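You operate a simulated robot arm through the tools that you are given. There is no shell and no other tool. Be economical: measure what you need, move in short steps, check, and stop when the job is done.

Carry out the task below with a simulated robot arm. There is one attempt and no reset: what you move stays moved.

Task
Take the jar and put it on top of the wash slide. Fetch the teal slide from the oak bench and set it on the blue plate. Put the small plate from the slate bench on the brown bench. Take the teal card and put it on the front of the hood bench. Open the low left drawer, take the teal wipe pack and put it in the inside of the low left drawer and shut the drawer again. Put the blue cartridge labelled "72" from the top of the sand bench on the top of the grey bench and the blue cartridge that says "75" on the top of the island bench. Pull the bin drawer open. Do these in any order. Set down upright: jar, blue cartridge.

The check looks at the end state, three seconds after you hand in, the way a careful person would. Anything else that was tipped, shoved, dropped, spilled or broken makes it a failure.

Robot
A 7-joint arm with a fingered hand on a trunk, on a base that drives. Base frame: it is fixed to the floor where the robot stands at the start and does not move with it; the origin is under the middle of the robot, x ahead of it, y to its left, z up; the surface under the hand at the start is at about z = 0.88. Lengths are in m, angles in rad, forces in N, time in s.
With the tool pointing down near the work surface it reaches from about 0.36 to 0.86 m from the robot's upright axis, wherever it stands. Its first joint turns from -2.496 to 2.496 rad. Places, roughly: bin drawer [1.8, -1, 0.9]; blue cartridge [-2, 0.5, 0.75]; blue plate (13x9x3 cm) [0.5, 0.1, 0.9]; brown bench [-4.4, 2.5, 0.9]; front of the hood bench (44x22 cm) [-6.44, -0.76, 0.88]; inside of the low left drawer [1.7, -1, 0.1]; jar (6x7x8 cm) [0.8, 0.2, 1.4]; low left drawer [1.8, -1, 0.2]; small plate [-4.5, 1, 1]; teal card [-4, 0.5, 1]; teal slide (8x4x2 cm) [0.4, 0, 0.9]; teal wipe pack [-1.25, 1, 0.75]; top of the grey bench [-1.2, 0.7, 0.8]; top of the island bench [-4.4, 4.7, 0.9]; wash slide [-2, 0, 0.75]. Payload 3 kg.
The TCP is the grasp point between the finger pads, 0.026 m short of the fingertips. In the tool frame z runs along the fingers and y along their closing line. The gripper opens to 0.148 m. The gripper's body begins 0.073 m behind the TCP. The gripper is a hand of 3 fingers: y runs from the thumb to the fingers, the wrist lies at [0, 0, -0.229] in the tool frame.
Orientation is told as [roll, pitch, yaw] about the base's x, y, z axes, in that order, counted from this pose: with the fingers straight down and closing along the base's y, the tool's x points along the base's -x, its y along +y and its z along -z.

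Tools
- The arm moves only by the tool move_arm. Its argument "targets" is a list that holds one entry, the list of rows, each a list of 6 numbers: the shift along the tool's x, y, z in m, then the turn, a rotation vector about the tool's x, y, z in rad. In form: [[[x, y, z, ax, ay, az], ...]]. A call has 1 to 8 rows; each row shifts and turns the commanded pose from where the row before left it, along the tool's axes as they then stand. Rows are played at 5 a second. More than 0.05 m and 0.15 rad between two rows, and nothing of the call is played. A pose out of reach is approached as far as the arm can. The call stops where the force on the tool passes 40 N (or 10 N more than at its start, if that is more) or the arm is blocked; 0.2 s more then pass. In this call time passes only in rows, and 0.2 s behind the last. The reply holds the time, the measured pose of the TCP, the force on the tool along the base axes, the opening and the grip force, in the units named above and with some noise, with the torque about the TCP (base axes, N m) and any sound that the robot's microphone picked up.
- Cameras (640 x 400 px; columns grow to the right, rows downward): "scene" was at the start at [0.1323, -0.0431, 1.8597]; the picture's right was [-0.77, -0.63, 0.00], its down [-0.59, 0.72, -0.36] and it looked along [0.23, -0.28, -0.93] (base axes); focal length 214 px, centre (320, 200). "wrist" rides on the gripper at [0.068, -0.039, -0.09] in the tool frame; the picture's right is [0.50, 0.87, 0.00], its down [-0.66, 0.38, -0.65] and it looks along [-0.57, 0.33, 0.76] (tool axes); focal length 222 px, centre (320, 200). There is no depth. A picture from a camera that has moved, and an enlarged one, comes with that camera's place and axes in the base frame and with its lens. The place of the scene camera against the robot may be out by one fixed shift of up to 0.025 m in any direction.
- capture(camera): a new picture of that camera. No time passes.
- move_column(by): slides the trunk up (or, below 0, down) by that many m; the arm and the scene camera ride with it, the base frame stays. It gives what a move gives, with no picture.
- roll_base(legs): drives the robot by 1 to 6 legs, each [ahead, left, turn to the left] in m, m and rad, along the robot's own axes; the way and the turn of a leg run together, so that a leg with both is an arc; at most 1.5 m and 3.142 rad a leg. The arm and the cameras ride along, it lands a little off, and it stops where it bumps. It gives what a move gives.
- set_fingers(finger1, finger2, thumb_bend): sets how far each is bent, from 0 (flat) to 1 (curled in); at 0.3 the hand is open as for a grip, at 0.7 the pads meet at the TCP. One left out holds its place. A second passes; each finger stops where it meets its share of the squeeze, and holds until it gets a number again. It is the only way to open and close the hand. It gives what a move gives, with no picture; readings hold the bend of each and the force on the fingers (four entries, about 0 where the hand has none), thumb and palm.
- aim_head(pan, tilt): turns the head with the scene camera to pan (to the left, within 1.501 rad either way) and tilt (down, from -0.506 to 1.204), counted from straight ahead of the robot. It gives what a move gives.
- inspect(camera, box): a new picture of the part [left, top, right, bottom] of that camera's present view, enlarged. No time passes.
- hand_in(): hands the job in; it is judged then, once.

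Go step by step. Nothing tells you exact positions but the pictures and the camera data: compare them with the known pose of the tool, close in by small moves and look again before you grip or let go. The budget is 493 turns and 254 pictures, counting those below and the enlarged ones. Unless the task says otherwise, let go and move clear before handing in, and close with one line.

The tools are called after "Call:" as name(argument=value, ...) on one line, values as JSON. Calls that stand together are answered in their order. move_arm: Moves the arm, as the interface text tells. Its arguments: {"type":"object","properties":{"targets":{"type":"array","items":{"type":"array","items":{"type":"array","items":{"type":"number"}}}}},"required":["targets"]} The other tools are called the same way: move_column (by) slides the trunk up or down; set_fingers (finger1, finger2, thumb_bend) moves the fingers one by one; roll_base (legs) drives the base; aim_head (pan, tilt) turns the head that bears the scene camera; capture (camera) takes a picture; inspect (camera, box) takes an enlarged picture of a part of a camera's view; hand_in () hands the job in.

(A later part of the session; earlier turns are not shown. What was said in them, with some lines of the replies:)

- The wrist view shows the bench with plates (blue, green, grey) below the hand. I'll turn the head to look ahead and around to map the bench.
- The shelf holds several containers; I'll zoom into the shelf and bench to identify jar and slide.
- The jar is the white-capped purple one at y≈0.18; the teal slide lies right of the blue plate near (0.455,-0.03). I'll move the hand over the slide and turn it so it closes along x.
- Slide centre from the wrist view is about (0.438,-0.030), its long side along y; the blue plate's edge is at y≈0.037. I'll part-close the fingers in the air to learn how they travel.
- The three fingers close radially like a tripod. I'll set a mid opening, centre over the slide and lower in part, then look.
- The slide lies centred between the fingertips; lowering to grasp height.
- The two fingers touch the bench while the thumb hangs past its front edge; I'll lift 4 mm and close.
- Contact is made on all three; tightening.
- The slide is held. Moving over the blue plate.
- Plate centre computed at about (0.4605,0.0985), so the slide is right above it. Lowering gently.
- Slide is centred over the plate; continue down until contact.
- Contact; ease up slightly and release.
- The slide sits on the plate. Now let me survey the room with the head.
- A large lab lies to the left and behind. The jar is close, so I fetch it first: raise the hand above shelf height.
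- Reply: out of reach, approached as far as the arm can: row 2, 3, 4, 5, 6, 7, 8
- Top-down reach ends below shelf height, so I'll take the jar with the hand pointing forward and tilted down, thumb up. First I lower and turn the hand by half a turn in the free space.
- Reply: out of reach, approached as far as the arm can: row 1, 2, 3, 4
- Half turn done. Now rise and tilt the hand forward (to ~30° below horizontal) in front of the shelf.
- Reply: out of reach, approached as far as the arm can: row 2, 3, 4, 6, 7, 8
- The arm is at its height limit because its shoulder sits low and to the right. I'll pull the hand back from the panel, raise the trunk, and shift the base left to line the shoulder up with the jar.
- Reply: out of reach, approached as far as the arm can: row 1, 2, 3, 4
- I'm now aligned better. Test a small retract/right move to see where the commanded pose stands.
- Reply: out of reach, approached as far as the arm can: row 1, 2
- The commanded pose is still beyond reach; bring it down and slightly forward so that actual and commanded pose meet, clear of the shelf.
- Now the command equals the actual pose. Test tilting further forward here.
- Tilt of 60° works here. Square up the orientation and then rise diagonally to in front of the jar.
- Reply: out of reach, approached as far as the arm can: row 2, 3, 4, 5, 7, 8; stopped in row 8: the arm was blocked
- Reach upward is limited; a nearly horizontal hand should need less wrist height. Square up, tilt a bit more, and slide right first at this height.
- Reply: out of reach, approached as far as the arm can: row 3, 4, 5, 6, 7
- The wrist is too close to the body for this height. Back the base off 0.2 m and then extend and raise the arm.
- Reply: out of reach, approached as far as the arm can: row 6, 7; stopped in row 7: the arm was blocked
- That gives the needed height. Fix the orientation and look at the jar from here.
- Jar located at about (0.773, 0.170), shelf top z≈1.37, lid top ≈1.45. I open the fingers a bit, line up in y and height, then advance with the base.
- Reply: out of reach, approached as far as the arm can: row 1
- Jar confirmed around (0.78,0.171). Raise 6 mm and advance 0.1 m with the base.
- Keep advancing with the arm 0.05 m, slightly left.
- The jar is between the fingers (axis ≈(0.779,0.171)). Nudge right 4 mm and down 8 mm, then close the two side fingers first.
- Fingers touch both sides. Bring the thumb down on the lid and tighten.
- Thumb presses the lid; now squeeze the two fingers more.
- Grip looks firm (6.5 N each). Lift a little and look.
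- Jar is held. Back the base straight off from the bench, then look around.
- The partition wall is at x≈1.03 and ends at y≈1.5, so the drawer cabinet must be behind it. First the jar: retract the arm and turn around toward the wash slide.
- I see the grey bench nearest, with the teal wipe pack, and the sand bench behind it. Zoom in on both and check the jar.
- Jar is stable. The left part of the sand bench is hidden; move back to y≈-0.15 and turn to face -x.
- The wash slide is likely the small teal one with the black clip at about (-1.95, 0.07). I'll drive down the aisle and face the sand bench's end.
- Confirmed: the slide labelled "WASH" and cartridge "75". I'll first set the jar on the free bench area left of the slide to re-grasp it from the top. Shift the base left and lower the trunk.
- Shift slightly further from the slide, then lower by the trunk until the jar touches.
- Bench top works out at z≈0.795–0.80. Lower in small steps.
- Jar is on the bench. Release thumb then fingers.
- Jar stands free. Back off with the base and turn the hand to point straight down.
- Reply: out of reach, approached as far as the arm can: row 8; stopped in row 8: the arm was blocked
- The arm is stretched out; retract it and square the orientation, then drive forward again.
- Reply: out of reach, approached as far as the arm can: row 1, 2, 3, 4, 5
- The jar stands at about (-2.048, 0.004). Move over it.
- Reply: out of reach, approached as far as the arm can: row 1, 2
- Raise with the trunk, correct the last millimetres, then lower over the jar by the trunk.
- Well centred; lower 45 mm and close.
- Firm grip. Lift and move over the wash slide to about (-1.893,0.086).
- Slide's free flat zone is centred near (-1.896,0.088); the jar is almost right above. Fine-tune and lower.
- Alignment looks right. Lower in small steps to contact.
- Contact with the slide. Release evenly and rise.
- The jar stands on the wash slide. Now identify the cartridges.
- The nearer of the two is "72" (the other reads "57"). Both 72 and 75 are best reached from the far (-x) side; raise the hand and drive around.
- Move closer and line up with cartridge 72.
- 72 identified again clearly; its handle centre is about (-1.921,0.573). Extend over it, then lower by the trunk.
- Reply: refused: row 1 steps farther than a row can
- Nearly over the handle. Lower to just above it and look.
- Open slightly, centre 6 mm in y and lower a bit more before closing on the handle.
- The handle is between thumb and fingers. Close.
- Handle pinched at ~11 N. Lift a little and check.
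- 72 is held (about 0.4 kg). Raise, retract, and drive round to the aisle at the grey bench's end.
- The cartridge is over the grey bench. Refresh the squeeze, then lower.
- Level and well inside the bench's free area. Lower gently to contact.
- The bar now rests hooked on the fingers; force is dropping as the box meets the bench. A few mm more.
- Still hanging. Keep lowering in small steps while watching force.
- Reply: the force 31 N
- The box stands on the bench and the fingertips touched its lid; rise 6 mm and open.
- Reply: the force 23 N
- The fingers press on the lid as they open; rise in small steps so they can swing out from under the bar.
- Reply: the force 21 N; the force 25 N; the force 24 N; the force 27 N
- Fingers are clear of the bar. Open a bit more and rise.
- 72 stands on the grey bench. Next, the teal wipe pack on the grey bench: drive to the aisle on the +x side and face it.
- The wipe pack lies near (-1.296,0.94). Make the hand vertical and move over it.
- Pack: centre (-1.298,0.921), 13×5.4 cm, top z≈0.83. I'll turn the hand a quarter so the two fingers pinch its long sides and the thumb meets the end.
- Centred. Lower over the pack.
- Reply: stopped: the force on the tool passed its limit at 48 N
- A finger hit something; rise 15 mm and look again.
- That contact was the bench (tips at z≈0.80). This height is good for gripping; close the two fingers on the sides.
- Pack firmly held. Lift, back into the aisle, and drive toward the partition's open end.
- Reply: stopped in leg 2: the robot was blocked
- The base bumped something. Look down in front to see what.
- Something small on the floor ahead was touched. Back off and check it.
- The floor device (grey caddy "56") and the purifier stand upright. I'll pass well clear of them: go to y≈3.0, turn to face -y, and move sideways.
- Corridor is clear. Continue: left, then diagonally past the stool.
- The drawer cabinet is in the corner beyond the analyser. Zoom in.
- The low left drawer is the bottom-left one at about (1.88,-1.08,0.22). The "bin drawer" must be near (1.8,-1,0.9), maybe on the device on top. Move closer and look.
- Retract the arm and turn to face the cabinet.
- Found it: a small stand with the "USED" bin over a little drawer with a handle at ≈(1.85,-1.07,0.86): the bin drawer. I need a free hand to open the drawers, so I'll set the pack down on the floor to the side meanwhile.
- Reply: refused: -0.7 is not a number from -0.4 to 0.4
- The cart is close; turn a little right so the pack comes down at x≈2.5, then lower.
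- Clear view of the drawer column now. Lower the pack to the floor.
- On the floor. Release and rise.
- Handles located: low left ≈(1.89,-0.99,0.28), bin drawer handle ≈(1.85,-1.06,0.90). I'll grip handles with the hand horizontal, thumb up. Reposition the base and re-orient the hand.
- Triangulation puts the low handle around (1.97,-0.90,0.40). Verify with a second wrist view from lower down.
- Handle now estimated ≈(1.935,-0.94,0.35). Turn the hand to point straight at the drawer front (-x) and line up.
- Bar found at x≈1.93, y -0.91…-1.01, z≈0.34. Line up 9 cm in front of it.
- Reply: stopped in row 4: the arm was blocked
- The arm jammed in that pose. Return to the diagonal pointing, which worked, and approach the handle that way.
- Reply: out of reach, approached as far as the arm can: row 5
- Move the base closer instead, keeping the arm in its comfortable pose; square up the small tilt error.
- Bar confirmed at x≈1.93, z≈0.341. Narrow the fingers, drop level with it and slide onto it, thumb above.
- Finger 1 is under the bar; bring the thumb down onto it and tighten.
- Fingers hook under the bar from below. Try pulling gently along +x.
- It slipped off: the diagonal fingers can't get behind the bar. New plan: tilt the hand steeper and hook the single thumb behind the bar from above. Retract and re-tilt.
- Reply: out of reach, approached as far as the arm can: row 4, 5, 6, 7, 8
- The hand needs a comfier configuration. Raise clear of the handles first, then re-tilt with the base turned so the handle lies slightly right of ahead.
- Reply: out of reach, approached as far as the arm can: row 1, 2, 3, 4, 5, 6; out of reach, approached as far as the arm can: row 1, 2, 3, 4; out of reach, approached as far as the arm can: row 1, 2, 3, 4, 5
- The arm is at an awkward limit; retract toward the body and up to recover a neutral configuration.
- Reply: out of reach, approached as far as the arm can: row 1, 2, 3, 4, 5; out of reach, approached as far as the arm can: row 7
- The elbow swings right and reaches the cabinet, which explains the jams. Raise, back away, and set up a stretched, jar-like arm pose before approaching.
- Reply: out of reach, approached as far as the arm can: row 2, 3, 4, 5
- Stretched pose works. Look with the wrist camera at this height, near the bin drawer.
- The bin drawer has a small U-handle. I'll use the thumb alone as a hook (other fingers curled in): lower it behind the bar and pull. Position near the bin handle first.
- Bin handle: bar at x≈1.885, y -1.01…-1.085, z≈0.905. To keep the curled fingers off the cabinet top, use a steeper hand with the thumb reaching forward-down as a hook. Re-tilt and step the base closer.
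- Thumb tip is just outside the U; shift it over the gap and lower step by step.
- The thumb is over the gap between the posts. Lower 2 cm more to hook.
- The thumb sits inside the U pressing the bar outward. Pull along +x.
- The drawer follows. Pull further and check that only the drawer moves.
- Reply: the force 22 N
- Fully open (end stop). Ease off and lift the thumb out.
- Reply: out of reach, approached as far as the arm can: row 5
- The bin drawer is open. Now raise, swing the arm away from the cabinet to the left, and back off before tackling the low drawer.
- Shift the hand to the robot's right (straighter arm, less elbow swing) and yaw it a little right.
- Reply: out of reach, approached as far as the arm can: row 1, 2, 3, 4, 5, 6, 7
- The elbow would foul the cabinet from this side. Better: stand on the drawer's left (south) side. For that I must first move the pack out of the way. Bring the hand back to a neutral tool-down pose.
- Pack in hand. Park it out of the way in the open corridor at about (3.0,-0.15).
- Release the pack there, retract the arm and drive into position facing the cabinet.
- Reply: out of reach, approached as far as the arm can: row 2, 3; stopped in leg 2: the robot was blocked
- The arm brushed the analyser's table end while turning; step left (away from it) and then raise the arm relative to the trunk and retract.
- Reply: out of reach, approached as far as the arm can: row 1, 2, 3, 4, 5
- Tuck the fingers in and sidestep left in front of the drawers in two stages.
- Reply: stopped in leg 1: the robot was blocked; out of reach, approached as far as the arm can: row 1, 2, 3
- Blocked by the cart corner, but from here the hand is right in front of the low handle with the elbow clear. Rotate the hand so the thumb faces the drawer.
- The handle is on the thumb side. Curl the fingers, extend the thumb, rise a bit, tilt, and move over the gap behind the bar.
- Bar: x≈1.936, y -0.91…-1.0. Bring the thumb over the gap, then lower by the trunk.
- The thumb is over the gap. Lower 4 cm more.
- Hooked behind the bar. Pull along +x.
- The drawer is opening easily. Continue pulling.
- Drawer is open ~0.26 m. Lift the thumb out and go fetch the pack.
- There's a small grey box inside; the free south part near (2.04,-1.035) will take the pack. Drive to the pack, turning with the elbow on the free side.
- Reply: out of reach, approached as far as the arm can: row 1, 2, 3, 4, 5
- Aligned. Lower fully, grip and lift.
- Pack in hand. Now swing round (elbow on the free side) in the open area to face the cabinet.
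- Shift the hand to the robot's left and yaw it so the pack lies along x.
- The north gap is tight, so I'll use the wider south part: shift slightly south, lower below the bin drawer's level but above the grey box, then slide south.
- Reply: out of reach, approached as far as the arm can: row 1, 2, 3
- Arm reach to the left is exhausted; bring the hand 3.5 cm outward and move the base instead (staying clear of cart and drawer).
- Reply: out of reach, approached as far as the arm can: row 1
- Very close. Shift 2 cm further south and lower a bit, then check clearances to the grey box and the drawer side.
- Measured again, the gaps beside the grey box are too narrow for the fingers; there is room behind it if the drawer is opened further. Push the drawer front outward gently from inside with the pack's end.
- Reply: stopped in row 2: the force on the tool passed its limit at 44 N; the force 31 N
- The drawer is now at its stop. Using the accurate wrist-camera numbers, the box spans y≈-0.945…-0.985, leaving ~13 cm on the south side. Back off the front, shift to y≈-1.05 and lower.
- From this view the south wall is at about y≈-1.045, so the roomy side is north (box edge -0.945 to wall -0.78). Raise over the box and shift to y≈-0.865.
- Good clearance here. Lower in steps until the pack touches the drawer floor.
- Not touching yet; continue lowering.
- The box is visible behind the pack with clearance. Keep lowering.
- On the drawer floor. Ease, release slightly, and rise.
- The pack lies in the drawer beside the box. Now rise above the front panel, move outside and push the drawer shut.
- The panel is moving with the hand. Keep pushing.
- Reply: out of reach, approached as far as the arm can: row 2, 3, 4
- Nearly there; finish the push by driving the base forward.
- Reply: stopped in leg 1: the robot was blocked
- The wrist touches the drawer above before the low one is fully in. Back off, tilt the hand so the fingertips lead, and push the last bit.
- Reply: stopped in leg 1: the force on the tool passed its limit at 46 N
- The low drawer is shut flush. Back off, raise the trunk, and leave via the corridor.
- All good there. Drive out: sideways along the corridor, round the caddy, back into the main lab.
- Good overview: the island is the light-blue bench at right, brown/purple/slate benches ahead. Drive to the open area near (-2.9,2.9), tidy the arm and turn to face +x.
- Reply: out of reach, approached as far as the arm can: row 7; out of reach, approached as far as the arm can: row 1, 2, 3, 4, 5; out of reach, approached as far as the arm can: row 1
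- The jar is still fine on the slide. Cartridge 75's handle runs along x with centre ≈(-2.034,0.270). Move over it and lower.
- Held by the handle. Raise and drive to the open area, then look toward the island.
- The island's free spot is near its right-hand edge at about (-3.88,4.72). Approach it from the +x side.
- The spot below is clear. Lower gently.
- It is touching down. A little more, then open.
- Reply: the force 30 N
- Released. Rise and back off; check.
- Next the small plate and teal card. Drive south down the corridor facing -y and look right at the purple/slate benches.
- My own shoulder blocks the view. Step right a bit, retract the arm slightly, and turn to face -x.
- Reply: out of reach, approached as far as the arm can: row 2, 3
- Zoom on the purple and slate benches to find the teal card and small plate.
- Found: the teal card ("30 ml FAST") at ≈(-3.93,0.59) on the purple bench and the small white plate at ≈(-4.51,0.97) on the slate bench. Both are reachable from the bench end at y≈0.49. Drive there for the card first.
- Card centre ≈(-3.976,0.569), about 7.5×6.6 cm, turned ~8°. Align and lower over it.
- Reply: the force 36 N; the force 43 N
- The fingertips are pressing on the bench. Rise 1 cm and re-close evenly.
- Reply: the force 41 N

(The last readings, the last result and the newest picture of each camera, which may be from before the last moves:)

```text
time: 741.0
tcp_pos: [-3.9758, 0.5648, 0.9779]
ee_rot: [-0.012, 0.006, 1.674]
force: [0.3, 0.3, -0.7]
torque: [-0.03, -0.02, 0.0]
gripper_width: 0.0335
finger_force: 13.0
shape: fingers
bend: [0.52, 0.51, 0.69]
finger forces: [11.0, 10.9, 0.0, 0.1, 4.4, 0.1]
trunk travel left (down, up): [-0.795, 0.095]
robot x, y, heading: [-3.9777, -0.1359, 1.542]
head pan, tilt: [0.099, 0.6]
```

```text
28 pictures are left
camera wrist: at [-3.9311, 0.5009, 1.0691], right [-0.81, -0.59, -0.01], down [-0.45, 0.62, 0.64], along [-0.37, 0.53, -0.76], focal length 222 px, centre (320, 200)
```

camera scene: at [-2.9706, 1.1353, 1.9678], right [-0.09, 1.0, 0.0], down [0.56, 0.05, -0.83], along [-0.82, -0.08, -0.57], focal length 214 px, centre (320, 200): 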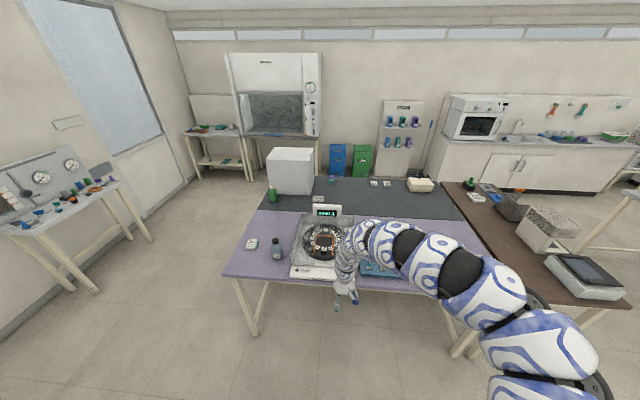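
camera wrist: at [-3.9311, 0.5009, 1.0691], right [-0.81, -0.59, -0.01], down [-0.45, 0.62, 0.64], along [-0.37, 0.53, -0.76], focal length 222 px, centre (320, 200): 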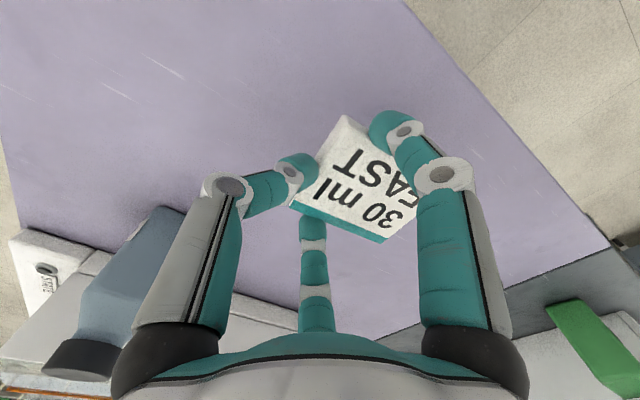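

Card held. Turn to face the hood and drive there.

Call:
move_column(by=0.09)

Call:
roll_base(legs=[[-0.25, 0, 0], [0, 0, 1.6], [1.2, 0.25, 0]])

Call:
aim_head(pan=0.1, tilt=0.6)

Call:
capture(camera="scene")

```text
time: 742.2
tcp_pos: [-3.9746, 0.565, 1.0686]
ee_rot: [-0.012, 0.007, 1.674]
force: [0.3, -0.2, -0.6]
torque: [-0.01, -0.03, 0.01]
gripper_width: 0.0336
finger_force: 12.9
shape: fingers
bend: [0.52, 0.51, 0.69]
finger forces: [10.9, 10.8, 0.0, 0.0, 4.4, 0.0]
trunk travel left (down, up): [-0.885, 0.005]
robot x, y, heading: [-3.9801, -0.1382, 1.535]
head pan, tilt: [0.099, 0.6]
```

```text
time: 753.7
tcp_pos: [-5.8911, -0.672, 1.0701]
ee_rot: [-0.012, 0.007, -2.998]
force: [-0.1, -0.1, -0.7]
torque: [0.05, -0.01, 0.01]
gripper_width: 0.0334
finger_force: 12.1
shape: fingers
bend: [0.52, 0.51, 0.69]
finger forces: [10.0, 10.4, 0.0, 0.0, 4.0, 0.0]
trunk travel left (down, up): [-0.885, 0.005]
robot x, y, heading: [-5.1865, -0.6504, -3.135]
head pan, tilt: [0.099, 0.6]
```

```text
time: 754.3
tcp_pos: [-5.8907, -0.6718, 1.0695]
ee_rot: [-0.012, 0.006, -2.997]
force: [0.6, -0.8, -0.2]
torque: [0.01, 0.01, -0.03]
gripper_width: 0.0332
finger_force: 11.8
shape: fingers
bend: [0.52, 0.51, 0.69]
finger forces: [10.0, 10.4, 0.0, 0.1, 4.0, 0.0]
trunk travel left (down, up): [-0.885, 0.005]
robot x, y, heading: [-5.1881, -0.6485, -3.132]
head pan, tilt: [0.099, 0.6]
```

```text
27 pictures are left
camera scene: at [-5.3401, -0.6589, 1.9638], right [-0.11, 0.99, 0.0], down [0.56, 0.06, -0.82], along [-0.82, -0.09, -0.57], focal length 214 px, centre (320, 200)
```

scene: 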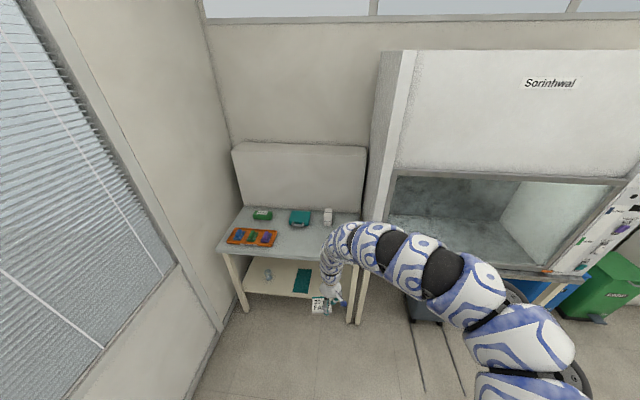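

The hood bench is the small table left of the hood; its front area near (-6.44,-0.8) looks free. Approach and check with the wrist camera.

Call:
roll_base(legs=[[0.54, 0.16, 0]])

Call:
capture(camera="scene")

Call:
capture(camera="wrist")

```text
time: 757.5
tcp_pos: [-6.4287, -0.835, 1.0686]
ee_rot: [-0.013, 0.008, -3.0]
force: [1.1, 0.8, -0.4]
torque: [0.05, -0.04, -0.06]
gripper_width: 0.0333
finger_force: 12.4
shape: fingers
bend: [0.52, 0.51, 0.69]
finger forces: [10.0, 10.3, 0.0, 0.1, 3.9, 0.0]
trunk travel left (down, up): [-0.885, 0.005]
robot x, y, heading: [-5.7254, -0.8129, -3.135]
head pan, tilt: [0.099, 0.6]
```

```text
26 pictures are left
camera scene: at [-5.879, -0.8236, 1.9637], right [-0.11, 0.99, 0.0], down [0.56, 0.06, -0.82], along [-0.82, -0.09, -0.57], focal length 214 px, centre (320, 200)
```

scene: 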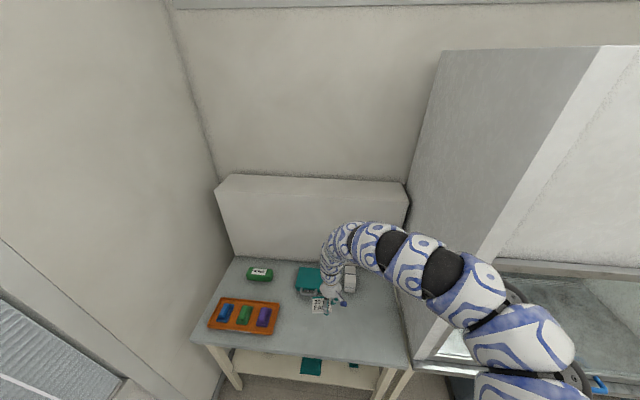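

```text
25 pictures are left
camera wrist: at [-6.3673, -0.7886, 1.1589], right [0.62, -0.79, -0.01], down [-0.6, -0.48, 0.64], along [-0.51, -0.39, -0.76], focal length 222 px, centre (320, 200)
```

wrist: 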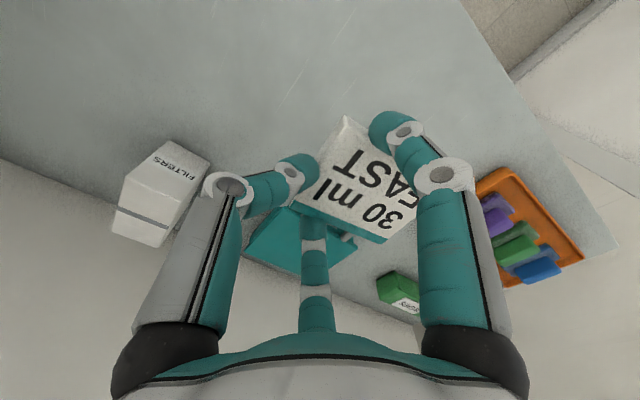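

Free below, with the teal item 7+ cm behind. Lower.

Call:
move_column(by=-0.13)

Call:
move_column(by=-0.012)

Call:
move_column(by=-0.005)

Call:
move_column(by=-0.004)

```text
time: 759.1
tcp_pos: [-6.4281, -0.8352, 0.9393]
ee_rot: [-0.013, 0.007, -2.999]
force: [-0.5, -0.2, -1.1]
torque: [0.09, -0.01, -0.02]
gripper_width: 0.033
finger_force: 12.3
shape: fingers
bend: [0.52, 0.51, 0.69]
finger forces: [10.1, 10.3, 0.0, 0.0, 3.9, 0.0]
trunk travel left (down, up): [-0.755, 0.135]
robot x, y, heading: [-5.7253, -0.8136, -3.133]
head pan, tilt: [0.099, 0.6]
```

```text
time: 759.7
tcp_pos: [-6.4269, -0.8353, 0.9272]
ee_rot: [-0.013, 0.006, -3.0]
force: [0.4, 0.1, 0.2]
torque: [0.06, 0.05, -0.02]
gripper_width: 0.0333
finger_force: 11.5
shape: fingers
bend: [0.52, 0.51, 0.69]
finger forces: [10.0, 10.3, 0.1, 0.0, 3.9, 0.1]
trunk travel left (down, up): [-0.743, 0.147]
robot x, y, heading: [-5.7275, -0.8151, -3.134]
head pan, tilt: [0.099, 0.6]
```

```text
time: 760.3
tcp_pos: [-6.4278, -0.8347, 0.9231]
ee_rot: [-0.013, 0.007, -3.001]
force: [0.4, -0.3, 0.3]
torque: [0.02, -0.05, -0.01]
gripper_width: 0.0331
finger_force: 12.7
shape: fingers
bend: [0.52, 0.51, 0.69]
finger forces: [10.1, 10.3, 0.0, 0.1, 3.8, 0.1]
trunk travel left (down, up): [-0.738, 0.152]
robot x, y, heading: [-5.7243, -0.8104, -3.137]
head pan, tilt: [0.099, 0.6]
```

```text
time: 760.8
tcp_pos: [-6.4272, -0.8341, 0.9174]
ee_rot: [-0.013, 0.006, -2.999]
force: [-0.4, 1.0, 4.8]
torque: [0.01, -0.01, 0.03]
gripper_width: 0.033
finger_force: 12.2
shape: fingers
bend: [0.52, 0.52, 0.69]
finger forces: [10.2, 10.2, 0.0, 0.1, 4.5, 0.0]
trunk travel left (down, up): [-0.734, 0.156]
robot x, y, heading: [-5.7257, -0.8116, -3.135]
head pan, tilt: [0.099, 0.6]
```

Contact. Raise 2 mm and release, thumb first, then rise.

Call:
move_column(by=0.002)

Call:
set_fingers(finger1=0.46, finger2=0.46, thumb_bend=0.56)

Call:
move_column(by=0.004)

Call:
set_fingers(finger1=0.4, finger2=0.4, thumb_bend=0.45)

Call:
move_column(by=0.14)

Call:
capture(camera="wrist")

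```text
time: 761.3
tcp_pos: [-6.4276, -0.8357, 0.9204]
ee_rot: [-0.012, 0.008, -3.0]
force: [0.0, 0.1, -0.6]
torque: [0.02, 0.02, 0.01]
gripper_width: 0.033
finger_force: 12.2
shape: fingers
bend: [0.52, 0.51, 0.69]
finger forces: [10.2, 10.3, 0.0, 0.0, 3.4, 0.0]
trunk travel left (down, up): [-0.736, 0.154]
robot x, y, heading: [-5.7249, -0.8135, -3.13]
head pan, tilt: [0.099, 0.6]
```

```text
time: 762.3
tcp_pos: [-6.4288, -0.835, 0.9206]
ee_rot: [-0.012, 0.007, -3.002]
force: [1.1, -0.7, 0.0]
torque: [-0.01, -0.01, 0.01]
gripper_width: 0.0591
finger_force: 0.0
shape: fingers
bend: [0.46, 0.46, 0.56]
finger forces: [0.0, 0.0, 0.0, 0.1, 0.0, 0.1]
trunk travel left (down, up): [-0.736, 0.154]
robot x, y, heading: [-5.7279, -0.8128, -3.138]
head pan, tilt: [0.099, 0.6]
```

```text
time: 762.9
tcp_pos: [-6.4287, -0.8358, 0.9259]
ee_rot: [-0.012, 0.008, -3.0]
force: [0.2, 0.3, 0.1]
torque: [-0.03, -0.03, -0.01]
gripper_width: 0.0588
finger_force: 0.1
shape: fingers
bend: [0.46, 0.46, 0.56]
finger forces: [0.0, 0.0, 0.0, 0.0, 0.1, 0.0]
trunk travel left (down, up): [-0.74, 0.15]
robot x, y, heading: [-5.7273, -0.8137, -3.138]
head pan, tilt: [0.099, 0.6]
```

```text
time: 763.9
tcp_pos: [-6.428, -0.8345, 0.9246]
ee_rot: [-0.014, 0.008, -3.0]
force: [0.5, 0.2, -0.3]
torque: [-0.01, -0.03, 0.0]
gripper_width: 0.0865
finger_force: 0.0
shape: fingers
bend: [0.4, 0.4, 0.45]
finger forces: [0.1, 0.0, 0.0, 0.0, 0.0, 0.0]
trunk travel left (down, up): [-0.74, 0.15]
robot x, y, heading: [-5.7267, -0.8139, -3.134]
head pan, tilt: [0.099, 0.6]
```

```text
time: 765.5
tcp_pos: [-6.4275, -0.8346, 1.0645]
ee_rot: [-0.013, 0.005, -3.0]
force: [0.3, 0.9, 0.3]
torque: [-0.05, 0.03, 0.03]
gripper_width: 0.0864
finger_force: 0.0
shape: fingers
bend: [0.4, 0.4, 0.45]
finger forces: [0.0, 0.0, 0.0, 0.1, 0.0, 0.0]
trunk travel left (down, up): [-0.88, 0.01]
robot x, y, heading: [-5.7261, -0.8172, -3.139]
head pan, tilt: [0.099, 0.6]
```

```text
24 pictures are left
camera wrist: at [-6.3669, -0.7885, 1.1542], right [0.62, -0.79, -0.01], down [-0.6, -0.48, 0.64], along [-0.51, -0.39, -0.76], focal length 222 px, centre (320, 200)
```

wrist: 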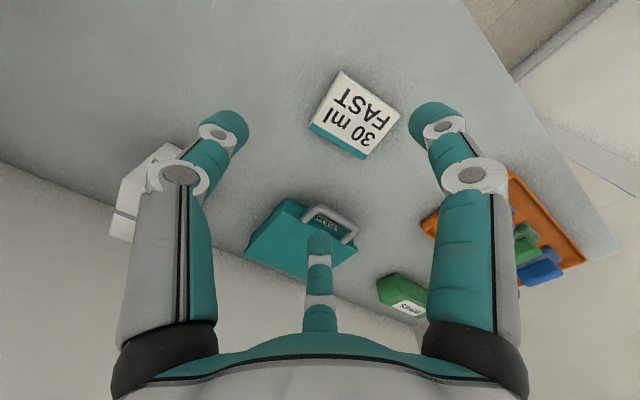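

The card is placed. Now the small plate: drive to the slate bench's end, facing +y.

Call:
roll_base(legs=[[-1.1, -0.3, 0], [0, 0, -1.58]])

Call:
move_arm(targets=[[[0, 0, 0, 0, 0, -0.145], [0, 0, 0, 0, 0, -0.145], [0, 0, 0, 0, 0, -0.145], [0, 0, 0, 0, 0, -0.145], [0, 0, 0, 0, 0, -0.145]]])

Call:
move_arm(targets=[[[0, 0, 0, 0, 0, -0.145], [0, 0, 0, 0, 0, -0.145], [0, 0, 0, 0, 0, -0.145], [0, 0, 0, 0, 0, -0.145], [0, 0, 0, 0, 0, -0.14]]])

Call:
aim_head(pan=0.0, tilt=0.75)

Call:
capture(camera="scene")

```text
time: 775.2
tcp_pos: [-4.6502, 0.1936, 1.0655]
ee_rot: [-0.012, 0.007, 1.71]
force: [0.5, 0.5, -0.6]
torque: [0.01, 0.0, -0.02]
gripper_width: 0.0863
finger_force: 0.1
shape: fingers
bend: [0.4, 0.4, 0.45]
finger forces: [0.1, 0.1, 0.0, 0.0, 0.0, 0.0]
trunk travel left (down, up): [-0.88, 0.01]
robot x, y, heading: [-4.6345, -0.5067, 1.582]
head pan, tilt: [0.099, 0.6]
```

```text
time: 776.4
tcp_pos: [-4.6505, 0.1939, 1.0646]
ee_rot: [-0.005, 0.012, 2.439]
force: [0.2, -0.4, -0.8]
torque: [-0.03, 0.0, 0.02]
gripper_width: 0.0866
finger_force: 0.0
shape: fingers
bend: [0.4, 0.4, 0.45]
finger forces: [0.1, 0.0, 0.0, 0.0, 0.0, 0.1]
trunk travel left (down, up): [-0.88, 0.01]
robot x, y, heading: [-4.6327, -0.5059, 1.574]
head pan, tilt: [0.099, 0.6]
```

```text
time: 777.6
tcp_pos: [-4.6499, 0.1946, 1.064]
ee_rot: [0.005, 0.012, -3.125]
force: [-0.1, 0.0, 0.4]
torque: [0.02, -0.03, 0.01]
gripper_width: 0.0864
finger_force: 0.1
shape: fingers
bend: [0.4, 0.4, 0.45]
finger forces: [0.1, 0.1, 0.1, 0.0, 0.0, 0.0]
trunk travel left (down, up): [-0.88, 0.01]
robot x, y, heading: [-4.6328, -0.509, 1.577]
head pan, tilt: [0.099, 0.6]
```

```text
time: 778.3
tcp_pos: [-4.6497, 0.1934, 1.0642]
ee_rot: [0.007, 0.012, -3.127]
force: [0.1, 0.3, -0.7]
torque: [-0.02, 0.0, -0.03]
gripper_width: 0.0863
finger_force: 0.0
shape: fingers
bend: [0.4, 0.4, 0.45]
finger forces: [0.0, 0.0, 0.1, 0.0, 0.0, 0.0]
trunk travel left (down, up): [-0.88, 0.01]
robot x, y, heading: [-4.627, -0.5084, 1.573]
head pan, tilt: [0.0, 0.75]
```

```text
23 pictures are left
camera scene: at [-4.6133, -0.3439, 1.946], right [1.0, 0.01, 0.0], down [0.0, -0.68, -0.73], along [0.0, 0.73, -0.68], focal length 214 px, centre (320, 200)
```

scene: 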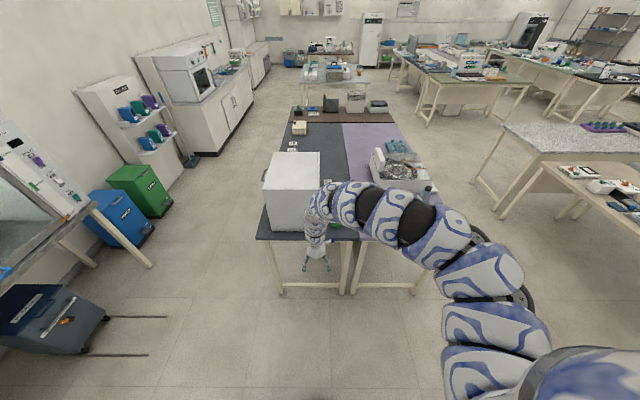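

The white box (left) and a green bottle flank the approach line. Raise and extend the arm, pass right of the bottle, then move in over the plate.

Call:
move_arm(targets=[[[0, -0.03, -0.03, 0, 0, 0], [0, -0.03, -0.03, 0, 0, 0], [0, -0.02, -0.03, 0, 0, 0]]])

Call:
roll_base(legs=[[0, -0.25, 0], [0.6, 0, 0]])

Call:
capture(camera="wrist")

```text
time: 779.1
tcp_pos: [-4.6525, 0.2744, 1.1523]
ee_rot: [0.002, 0.011, -3.128]
force: [0.3, -0.1, -0.6]
torque: [0.0, 0.04, 0.01]
gripper_width: 0.0868
finger_force: 0.1
shape: fingers
bend: [0.4, 0.4, 0.45]
finger forces: [0.0, 0.1, 0.0, 0.0, 0.1, 0.1]
trunk travel left (down, up): [-0.88, 0.01]
robot x, y, heading: [-4.6261, -0.5076, 1.574]
head pan, tilt: [0.0, 0.75]
```

```text
time: 783.9
tcp_pos: [-4.4105, 0.8745, 1.1524]
ee_rot: [0.005, 0.012, -3.124]
force: [0.2, -0.1, -0.4]
torque: [-0.01, 0.03, 0.02]
gripper_width: 0.0867
finger_force: 0.1
shape: fingers
bend: [0.4, 0.4, 0.45]
finger forces: [0.1, 0.0, 0.0, 0.0, 0.1, 0.0]
trunk travel left (down, up): [-0.88, 0.01]
robot x, y, heading: [-4.3871, 0.0953, 1.583]
head pan, tilt: [0.0, 0.75]
```

```text
22 pictures are left
camera wrist: at [-4.345, 0.9158, 1.2424], right [0.51, -0.86, 0.01], down [-0.66, -0.39, 0.65], along [-0.55, -0.34, -0.76], focal length 222 px, centre (320, 200)
```

wrist: 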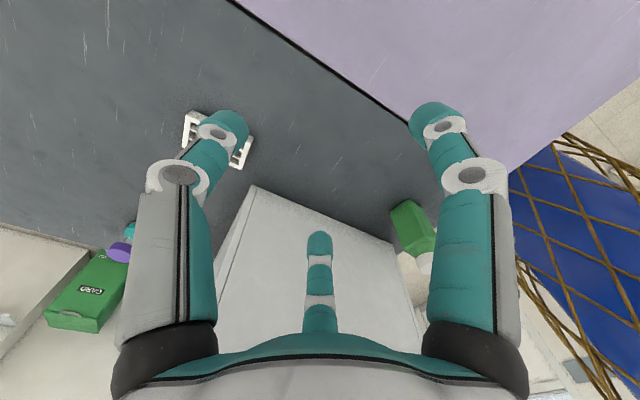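

Plate: centre ≈(-4.572,0.975), 6.5×10 cm; the white box's face is at x≈-4.62 up to y≈0.89. Extend beyond the box first, then move left over the plate.

Call:
roll_base(legs=[[0.035, 0, 0]])

Call:
move_arm(targets=[[[0, -0.04, 0, 0, 0, 0], [0, -0.04, 0, 0, 0, 0]]])

Call:
roll_base(legs=[[0, 0.16, 0]])

Call:
capture(camera="wrist")

```text
time: 784.7
tcp_pos: [-4.4127, 0.9121, 1.1521]
ee_rot: [0.008, 0.013, -3.124]
force: [0.1, 0.2, -0.5]
torque: [-0.04, 0.0, -0.01]
gripper_width: 0.0867
finger_force: 0.0
shape: fingers
bend: [0.4, 0.4, 0.45]
finger forces: [0.0, 0.0, 0.1, 0.0, 0.0, 0.0]
trunk travel left (down, up): [-0.88, 0.01]
robot x, y, heading: [-4.3879, 0.1262, 1.578]
head pan, tilt: [0.0, 0.75]
```

```text
time: 785.3
tcp_pos: [-4.4116, 0.9894, 1.154]
ee_rot: [0.005, 0.014, -3.127]
force: [0.1, -0.4, -1.2]
torque: [0.01, -0.02, 0.0]
gripper_width: 0.0866
finger_force: 0.1
shape: fingers
bend: [0.4, 0.4, 0.45]
finger forces: [0.0, 0.1, 0.0, 0.0, 0.0, 0.0]
trunk travel left (down, up): [-0.88, 0.01]
robot x, y, heading: [-4.387, 0.127, 1.579]
head pan, tilt: [0.0, 0.75]
```

```text
time: 786.7
tcp_pos: [-4.5715, 0.9883, 1.1536]
ee_rot: [0.005, 0.014, -3.123]
force: [0.2, -0.6, 0.0]
torque: [0.02, -0.02, -0.04]
gripper_width: 0.0865
finger_force: 0.0
shape: fingers
bend: [0.4, 0.4, 0.45]
finger forces: [0.1, 0.1, 0.0, 0.0, 0.0, 0.0]
trunk travel left (down, up): [-0.88, 0.01]
robot x, y, heading: [-4.5441, 0.1255, 1.58]
head pan, tilt: [0.0, 0.75]
```

```text
21 pictures are left
camera wrist: at [-4.5069, 1.0288, 1.2429], right [0.51, -0.86, 0.01], down [-0.66, -0.39, 0.65], along [-0.55, -0.34, -0.76], focal length 222 px, centre (320, 200)
```

wrist: 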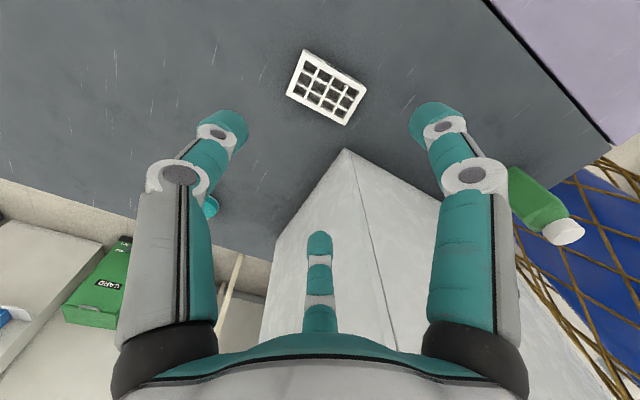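

Well centred. Set the openings and lower.

Call:
move_arm(targets=[[[-0.003, 0.013, 0, 0, 0, 0]]])

Call:
set_fingers(finger1=0.42, finger2=0.42, thumb_bend=0.39)

Call:
move_column(by=-0.2)

Call:
capture(camera="wrist")

```text
time: 787.1
tcp_pos: [-4.575, 0.9739, 1.1534]
ee_rot: [0.005, 0.013, -3.123]
force: [0.1, 0.3, 0.5]
torque: [0.03, 0.01, 0.0]
gripper_width: 0.0867
finger_force: 0.0
shape: fingers
bend: [0.4, 0.4, 0.45]
finger forces: [0.1, 0.0, 0.1, 0.0, 0.0, 0.0]
trunk travel left (down, up): [-0.88, 0.01]
robot x, y, heading: [-4.5466, 0.1291, 1.585]
head pan, tilt: [0.0, 0.75]
```

```text
time: 788.1
tcp_pos: [-4.5747, 0.9746, 1.1536]
ee_rot: [0.006, 0.012, -3.125]
force: [-1.1, -0.3, 0.0]
torque: [-0.02, 0.0, -0.01]
gripper_width: 0.0936
finger_force: 0.1
shape: fingers
bend: [0.42, 0.42, 0.39]
finger forces: [0.0, 0.0, 0.0, 0.0, 0.0, 0.0]
trunk travel left (down, up): [-0.88, 0.01]
robot x, y, heading: [-4.5441, 0.1228, 1.582]
head pan, tilt: [0.0, 0.75]
```

```text
time: 790.3
tcp_pos: [-4.5746, 0.9762, 0.9544]
ee_rot: [0.005, 0.012, -3.124]
force: [1.4, 0.1, 0.0]
torque: [0.01, 0.04, 0.04]
gripper_width: 0.0935
finger_force: 0.1
shape: fingers
bend: [0.42, 0.42, 0.39]
finger forces: [0.0, 0.0, 0.1, 0.0, 0.1, 0.0]
trunk travel left (down, up): [-0.68, 0.21]
robot x, y, heading: [-4.5474, 0.1245, 1.576]
head pan, tilt: [0.0, 0.75]
```

```text
20 pictures are left
camera wrist: at [-4.5085, 1.0155, 1.0431], right [0.51, -0.86, 0.01], down [-0.66, -0.39, 0.65], along [-0.55, -0.34, -0.76], focal length 222 px, centre (320, 200)
```

wrist: 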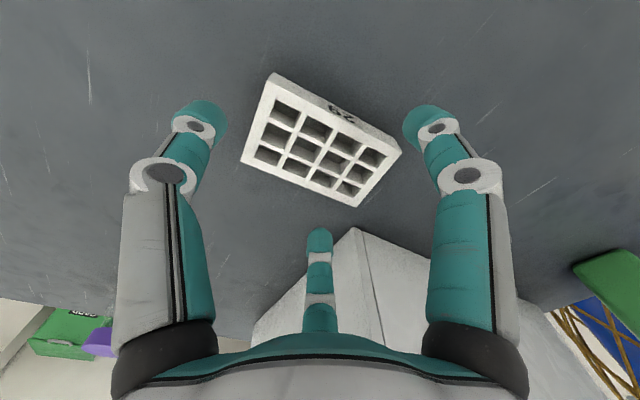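

Call:
move_column(by=-0.026)

Call:
move_column(by=-0.005)

Call:
set_fingers(finger1=0.5, finger2=0.5, thumb_bend=0.45)

```text
time: 791.0
tcp_pos: [-4.5738, 0.9743, 0.9278]
ee_rot: [0.005, 0.01, -3.126]
force: [-0.4, 0.0, -0.3]
torque: [0.02, 0.0, 0.01]
gripper_width: 0.0937
finger_force: 0.1
shape: fingers
bend: [0.42, 0.42, 0.39]
finger forces: [0.1, 0.1, 0.0, 0.0, 0.1, 0.1]
trunk travel left (down, up): [-0.654, 0.236]
robot x, y, heading: [-4.5442, 0.1261, 1.577]
head pan, tilt: [0.0, 0.75]
```

```text
time: 791.5
tcp_pos: [-4.5737, 0.9757, 0.9229]
ee_rot: [0.006, 0.012, -3.124]
force: [-0.5, 1.3, -0.1]
torque: [0.03, -0.04, 0.01]
gripper_width: 0.0935
finger_force: 0.2
shape: fingers
bend: [0.42, 0.42, 0.39]
finger forces: [0.1, 0.0, 0.0, 0.1, 0.0, 0.0]
trunk travel left (down, up): [-0.649, 0.241]
robot x, y, heading: [-4.5434, 0.1244, 1.58]
head pan, tilt: [0.0, 0.75]
```

```text
time: 792.5
tcp_pos: [-4.5733, 0.9743, 0.9221]
ee_rot: [0.006, 0.012, -3.125]
force: [0.6, 0.3, -1.0]
torque: [-0.02, 0.01, 0.0]
gripper_width: 0.071
finger_force: 0.7
shape: fingers
bend: [0.5, 0.5, 0.45]
finger forces: [0.1, 0.1, 0.1, 0.1, 0.1, 0.1]
trunk travel left (down, up): [-0.649, 0.241]
robot x, y, heading: [-4.5434, 0.1242, 1.581]
head pan, tilt: [0.0, 0.75]
```

Call:
set_fingers(finger1=0.62, finger2=0.62, thumb_bend=0.56)

Call:
capture(camera="wrist")

```text
time: 793.5
tcp_pos: [-4.5752, 0.9755, 0.9218]
ee_rot: [0.004, 0.01, -3.125]
force: [0.4, 1.0, 0.7]
torque: [0.06, 0.05, -0.01]
gripper_width: 0.0608
finger_force: 11.9
shape: fingers
bend: [0.52, 0.52, 0.5]
finger forces: [6.9, 7.6, 0.0, 0.0, 8.8, 0.0]
trunk travel left (down, up): [-0.649, 0.241]
robot x, y, heading: [-4.5451, 0.1229, 1.573]
head pan, tilt: [0.0, 0.75]
```

```text
19 pictures are left
camera wrist: at [-4.5084, 1.0156, 1.012], right [0.51, -0.86, 0.01], down [-0.66, -0.39, 0.65], along [-0.55, -0.34, -0.76], focal length 222 px, centre (320, 200)
```

wrist: 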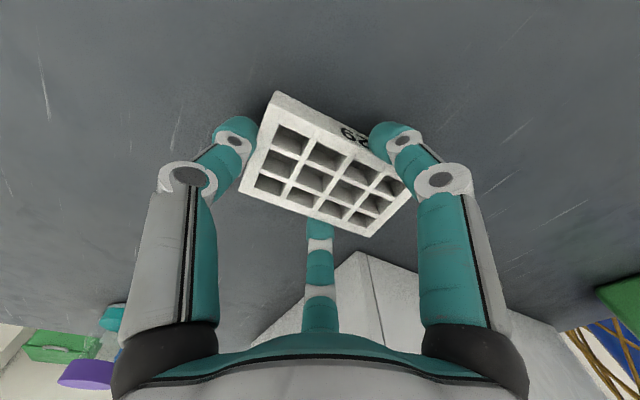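

Firm three-point grip. Lift, withdraw the way I came, and drive around to the brown bench's +x end.

Call:
move_column(by=0.235)

Call:
roll_base(legs=[[0, -0.18, 0], [-0.62, 0, 0], [0, -1.3, 0], [1.4, 0, 0], [1.4, 0, 0]])

Call:
aim_head(pan=1.0, tilt=0.7)

Call:
capture(camera="scene")

```text
time: 796.0
tcp_pos: [-4.5746, 0.9758, 1.1564]
ee_rot: [0.005, 0.012, -3.125]
force: [-0.8, 0.2, -1.6]
torque: [-0.01, 0.02, 0.02]
gripper_width: 0.061
finger_force: 11.5
shape: fingers
bend: [0.52, 0.52, 0.5]
finger forces: [6.9, 7.6, 0.1, 0.0, 8.7, 0.0]
trunk travel left (down, up): [-0.884, 0.006]
robot x, y, heading: [-4.5457, 0.1234, 1.579]
head pan, tilt: [0.0, 0.75]
```

```text
time: 819.9
tcp_pos: [-3.1442, 3.1754, 1.1562]
ee_rot: [0.006, 0.013, -3.12]
force: [0.0, -0.2, 0.1]
torque: [0.02, -0.02, 0.0]
gripper_width: 0.0605
finger_force: 11.8
shape: fingers
bend: [0.52, 0.52, 0.5]
finger forces: [7.1, 7.6, 0.0, 0.1, 8.3, 0.0]
trunk travel left (down, up): [-0.884, 0.006]
robot x, y, heading: [-3.111, 2.3246, 1.586]
head pan, tilt: [0.0, 0.75]
```

```text
time: 821.1
tcp_pos: [-3.145, 3.1741, 1.1574]
ee_rot: [0.005, 0.013, -3.121]
force: [-0.5, 0.6, -0.3]
torque: [0.02, 0.0, -0.01]
gripper_width: 0.0606
finger_force: 11.3
shape: fingers
bend: [0.52, 0.52, 0.5]
finger forces: [7.0, 7.6, 0.1, 0.0, 8.4, 0.0]
trunk travel left (down, up): [-0.884, 0.006]
robot x, y, heading: [-3.1128, 2.3263, 1.583]
head pan, tilt: [1.0, 0.7]
```

```text
18 pictures are left
camera scene: at [-3.1674, 2.4506, 1.9542], right [0.53, 0.85, 0.0], down [0.55, -0.34, -0.76], along [-0.65, 0.41, -0.64], focal length 214 px, centre (320, 200)
```

scene: 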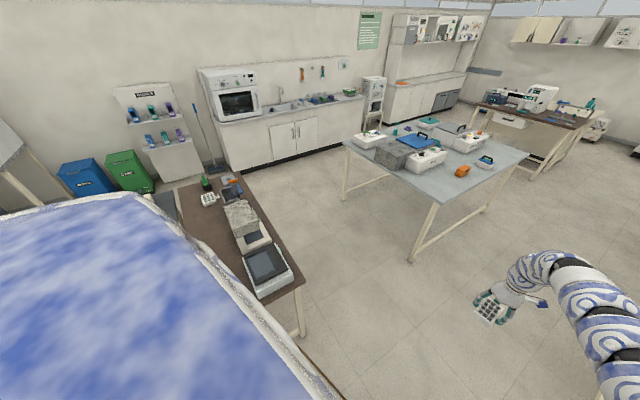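

Cartridge 75 stands upright on the island. The brown bench's strip at y≈2.2–2.4 is free. Turn to face it.

Call:
roll_base(legs=[[0, 0, 1.557]])

Call:
aim_head(pan=0.0, tilt=0.85)

Call:
capture(camera="scene")

Call:
capture(camera="wrist")

```text
time: 825.3
tcp_pos: [-3.9609, 2.3201, 1.1576]
ee_rot: [0.004, 0.013, -1.582]
force: [0.3, 0.1, -0.5]
torque: [0.0, -0.01, -0.01]
gripper_width: 0.0606
finger_force: 11.7
shape: fingers
bend: [0.52, 0.52, 0.5]
finger forces: [6.8, 7.5, 0.1, 0.0, 8.3, 0.1]
trunk travel left (down, up): [-0.884, 0.006]
robot x, y, heading: [-3.1108, 2.3266, 3.118]
head pan, tilt: [1.0, 0.7]
```

```text
time: 826.6
tcp_pos: [-3.9612, 2.3199, 1.156]
ee_rot: [0.004, 0.011, -1.583]
force: [0.2, -0.5, -0.5]
torque: [0.0, 0.0, 0.02]
gripper_width: 0.0603
finger_force: 11.2
shape: fingers
bend: [0.52, 0.52, 0.5]
finger forces: [6.9, 7.6, 0.1, 0.1, 8.3, 0.0]
trunk travel left (down, up): [-0.884, 0.006]
robot x, y, heading: [-3.1093, 2.3233, 3.123]
head pan, tilt: [0.0, 0.85]
```

```text
17 pictures are left
camera scene: at [-3.2529, 2.3285, 1.942], right [0.02, 1.0, 0.0], down [0.75, -0.02, -0.66], along [-0.66, 0.01, -0.75], focal length 214 px, centre (320, 200)
```

scene: 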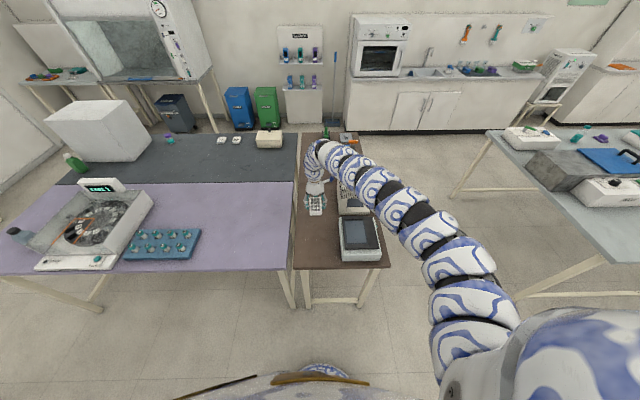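

```text
16 pictures are left
camera wrist: at [-3.9996, 2.3871, 1.2467], right [0.87, 0.49, 0.01], down [0.37, -0.67, 0.65], along [0.32, -0.56, -0.76], focal length 222 px, centre (320, 200)
```

wrist: 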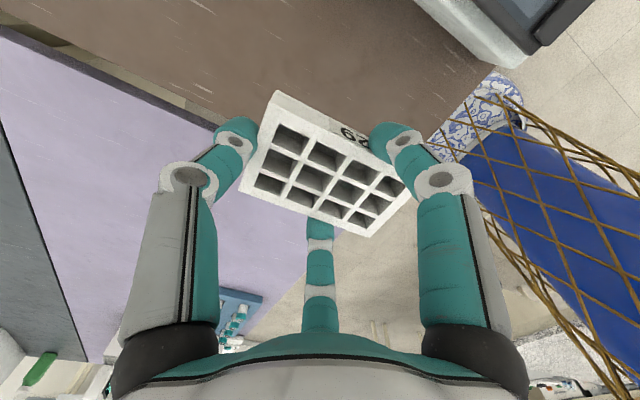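

The plate hangs over the free strip (bench y≈2.19–2.43). Lower it.

Call:
move_column(by=-0.2)

Call:
move_column(by=-0.012)

Call:
move_column(by=-0.008)

Call:
move_column(by=-0.006)

```text
time: 828.7
tcp_pos: [-3.9619, 2.3203, 0.9573]
ee_rot: [0.005, 0.013, -1.584]
force: [-0.1, -0.2, 0.3]
torque: [-0.03, -0.01, 0.0]
gripper_width: 0.0604
finger_force: 11.4
shape: fingers
bend: [0.52, 0.52, 0.5]
finger forces: [7.0, 7.6, 0.1, 0.1, 8.3, 0.0]
trunk travel left (down, up): [-0.684, 0.206]
robot x, y, heading: [-3.11, 2.3265, 3.117]
head pan, tilt: [0.0, 0.85]
```

```text
time: 829.3
tcp_pos: [-3.9604, 2.3195, 0.9454]
ee_rot: [0.006, 0.013, -1.584]
force: [0.5, -0.2, -0.7]
torque: [-0.01, 0.0, -0.01]
gripper_width: 0.0602
finger_force: 11.6
shape: fingers
bend: [0.52, 0.52, 0.5]
finger forces: [7.0, 7.6, 0.0, 0.1, 8.3, 0.0]
trunk travel left (down, up): [-0.672, 0.218]
robot x, y, heading: [-3.1091, 2.3258, 3.122]
head pan, tilt: [0.0, 0.85]
```

```text
time: 829.9
tcp_pos: [-3.9612, 2.3213, 0.9358]
ee_rot: [0.004, 0.012, -1.584]
force: [-0.2, 0.3, -1.0]
torque: [0.03, -0.02, 0.03]
gripper_width: 0.0606
finger_force: 11.5
shape: fingers
bend: [0.52, 0.52, 0.5]
finger forces: [7.0, 7.6, 0.1, 0.0, 8.3, 0.0]
trunk travel left (down, up): [-0.664, 0.226]
robot x, y, heading: [-3.1118, 2.3212, 3.119]
head pan, tilt: [0.0, 0.85]
```

```text
time: 830.5
tcp_pos: [-3.9611, 2.321, 0.9303]
ee_rot: [0.005, 0.012, -1.584]
force: [0.2, -0.6, -0.2]
torque: [-0.04, 0.01, 0.0]
gripper_width: 0.0605
finger_force: 11.7
shape: fingers
bend: [0.52, 0.52, 0.5]
finger forces: [6.9, 7.6, 0.0, 0.1, 8.4, 0.1]
trunk travel left (down, up): [-0.658, 0.232]
robot x, y, heading: [-3.1111, 2.325, 3.119]
head pan, tilt: [0.0, 0.85]
```

Call:
move_column(by=-0.005)

Call:
move_column(by=-0.004)

Call:
move_column(by=-0.003)

```text
time: 831.0
tcp_pos: [-3.961, 2.3205, 0.9272]
ee_rot: [0.005, 0.011, -1.581]
force: [-0.1, 0.0, 0.5]
torque: [-0.01, 0.01, 0.03]
gripper_width: 0.0604
finger_force: 11.5
shape: fingers
bend: [0.52, 0.52, 0.5]
finger forces: [6.9, 7.6, 0.0, 0.0, 8.3, 0.1]
trunk travel left (down, up): [-0.653, 0.237]
robot x, y, heading: [-3.105, 2.3246, 3.12]
head pan, tilt: [0.0, 0.85]
```

```text
time: 831.5
tcp_pos: [-3.9612, 2.3201, 0.9223]
ee_rot: [0.003, 0.013, -1.583]
force: [0.3, 0.1, 1.9]
torque: [0.0, 0.08, -0.01]
gripper_width: 0.0602
finger_force: 11.6
shape: fingers
bend: [0.52, 0.52, 0.51]
finger forces: [7.1, 7.7, 0.0, 0.0, 8.5, 0.0]
trunk travel left (down, up): [-0.649, 0.241]
robot x, y, heading: [-3.1152, 2.3263, 3.118]
head pan, tilt: [0.0, 0.85]
```

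```text
time: 832.0
tcp_pos: [-3.9604, 2.3206, 0.9199]
ee_rot: [0.003, 0.012, -1.584]
force: [-1.9, 1.0, 14.9]
torque: [-0.08, 0.18, -0.02]
gripper_width: 0.0598
finger_force: 12.3
shape: fingers
bend: [0.52, 0.52, 0.51]
finger forces: [7.1, 7.8, 0.0, 0.0, 9.4, 0.0]
trunk travel left (down, up): [-0.646, 0.244]
robot x, y, heading: [-3.1126, 2.3271, 3.12]
head pan, tilt: [0.0, 0.85]
```

Contact. Ease up 3 mm, release and rise.

Call:
move_column(by=0.003)

Call:
set_fingers(finger1=0.46, finger2=0.46, thumb_bend=0.44)

Call:
move_column(by=0.005)

Call:
set_fingers(finger1=0.42, finger2=0.42, thumb_bend=0.4)

Call:
move_column(by=0.235)

Call:
capture(camera="wrist")

```text
time: 832.6
tcp_pos: [-3.9597, 2.322, 0.9207]
ee_rot: [0.005, 0.012, -1.584]
force: [-0.9, 0.8, 1.6]
torque: [-0.02, 0.09, 0.01]
gripper_width: 0.0594
finger_force: 11.6
shape: fingers
bend: [0.52, 0.52, 0.51]
finger forces: [7.1, 7.8, 0.0, 0.0, 8.8, 0.1]
trunk travel left (down, up): [-0.649, 0.241]
robot x, y, heading: [-3.1093, 2.3288, 3.125]
head pan, tilt: [0.0, 0.85]
```

```text
time: 833.6
tcp_pos: [-3.9616, 2.3212, 0.9224]
ee_rot: [0.006, 0.011, -1.582]
force: [-0.5, -0.3, -0.2]
torque: [0.0, 0.01, 0.02]
gripper_width: 0.0779
finger_force: 0.1
shape: fingers
bend: [0.46, 0.46, 0.44]
finger forces: [0.0, 0.0, 0.1, 0.0, 0.1, 0.1]
trunk travel left (down, up): [-0.649, 0.241]
robot x, y, heading: [-3.111, 2.3262, 3.121]
head pan, tilt: [0.0, 0.85]
```

```text
time: 834.1
tcp_pos: [-3.9606, 2.3212, 0.9266]
ee_rot: [0.005, 0.013, -1.584]
force: [0.0, 0.1, 0.6]
torque: [-0.03, 0.03, 0.02]
gripper_width: 0.078
finger_force: 0.1
shape: fingers
bend: [0.46, 0.46, 0.44]
finger forces: [0.0, 0.0, 0.0, 0.0, 0.0, 0.1]
trunk travel left (down, up): [-0.654, 0.236]
robot x, y, heading: [-3.1119, 2.3265, 3.123]
head pan, tilt: [0.0, 0.85]
```

```text
time: 835.1
tcp_pos: [-3.9612, 2.3209, 0.9265]
ee_rot: [0.005, 0.012, -1.582]
force: [0.1, 0.1, -0.2]
torque: [0.0, 0.0, 0.03]
gripper_width: 0.0914
finger_force: 0.2
shape: fingers
bend: [0.42, 0.42, 0.4]
finger forces: [0.0, 0.1, 0.0, 0.1, 0.1, 0.0]
trunk travel left (down, up): [-0.654, 0.236]
robot x, y, heading: [-3.1124, 2.3247, 3.118]
head pan, tilt: [0.0, 0.85]
```

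```text
time: 837.6
tcp_pos: [-3.9625, 2.3204, 1.1615]
ee_rot: [0.006, 0.013, -1.582]
force: [0.2, -0.3, 0.6]
torque: [0.01, 0.0, -0.01]
gripper_width: 0.0909
finger_force: 0.0
shape: fingers
bend: [0.42, 0.42, 0.4]
finger forces: [0.0, 0.1, 0.0, 0.0, 0.0, 0.1]
trunk travel left (down, up): [-0.889, 0.001]
robot x, y, heading: [-3.1082, 2.3262, 3.124]
head pan, tilt: [0.0, 0.85]
```

```text
15 pictures are left
camera wrist: at [-3.9996, 2.3872, 1.2517], right [0.87, 0.49, 0.01], down [0.37, -0.67, 0.65], along [0.32, -0.56, -0.76], focal length 222 px, centre (320, 200)
```

wrist: 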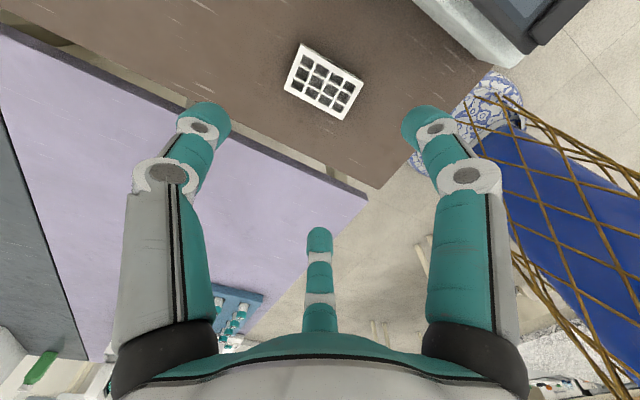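

The small plate rests on the brown bench. Back away, and take one last look at the sand/grey benches.

Call:
roll_base(legs=[[-0.25, 0, 0]])

Call:
aim_head(pan=1.5, tilt=0.6)

Call:
capture(camera="scene")

```text
time: 839.4
tcp_pos: [-3.709, 2.318, 1.1624]
ee_rot: [0.004, 0.012, -1.589]
force: [0.2, -0.4, 0.6]
torque: [-0.01, 0.02, 0.01]
gripper_width: 0.0912
finger_force: 0.1
shape: fingers
bend: [0.42, 0.42, 0.4]
finger forces: [0.1, 0.0, 0.0, 0.0, 0.0, 0.0]
trunk travel left (down, up): [-0.889, 0.001]
robot x, y, heading: [-2.8614, 2.319, 3.121]
head pan, tilt: [0.0, 0.85]
```

```text
time: 841.0
tcp_pos: [-3.7096, 2.3177, 1.163]
ee_rot: [0.006, 0.013, -1.588]
force: [-0.2, -0.1, -0.3]
torque: [0.01, 0.03, -0.01]
gripper_width: 0.0915
finger_force: 0.1
shape: fingers
bend: [0.42, 0.42, 0.4]
finger forces: [0.0, 0.1, 0.0, 0.1, 0.0, 0.0]
trunk travel left (down, up): [-0.889, 0.001]
robot x, y, heading: [-2.8586, 2.3191, 3.121]
head pan, tilt: [1.499, 0.6]
```

```text
14 pictures are left
camera scene: at [-2.9315, 2.2336, 1.9678], right [-1.0, 0.1, 0.0], down [0.06, 0.56, -0.83], along [-0.08, -0.82, -0.56], focal length 214 px, centre (320, 200)
```

scene: 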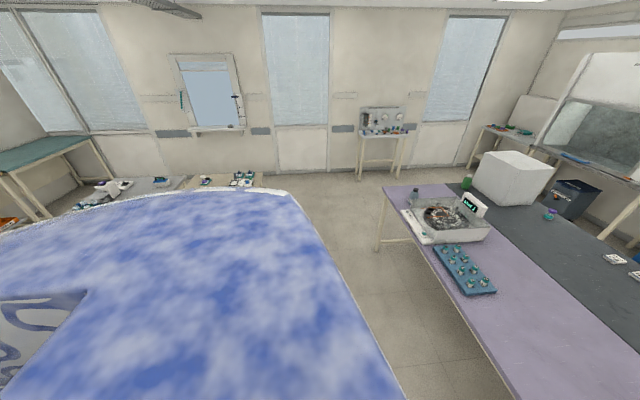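

Everything visible is standing where it should, the hand is empty and clear of all benches. Handing in.

Call:
hand_in()

```text
The job is handed in.
```

All eight parts of the task are done and handed in, but the base bumped something on the floor by the air purifier and, in the back room, the cart and the analyser's table. What I could see afterwards was upright, though I can't rule out that one of them moved slightly.
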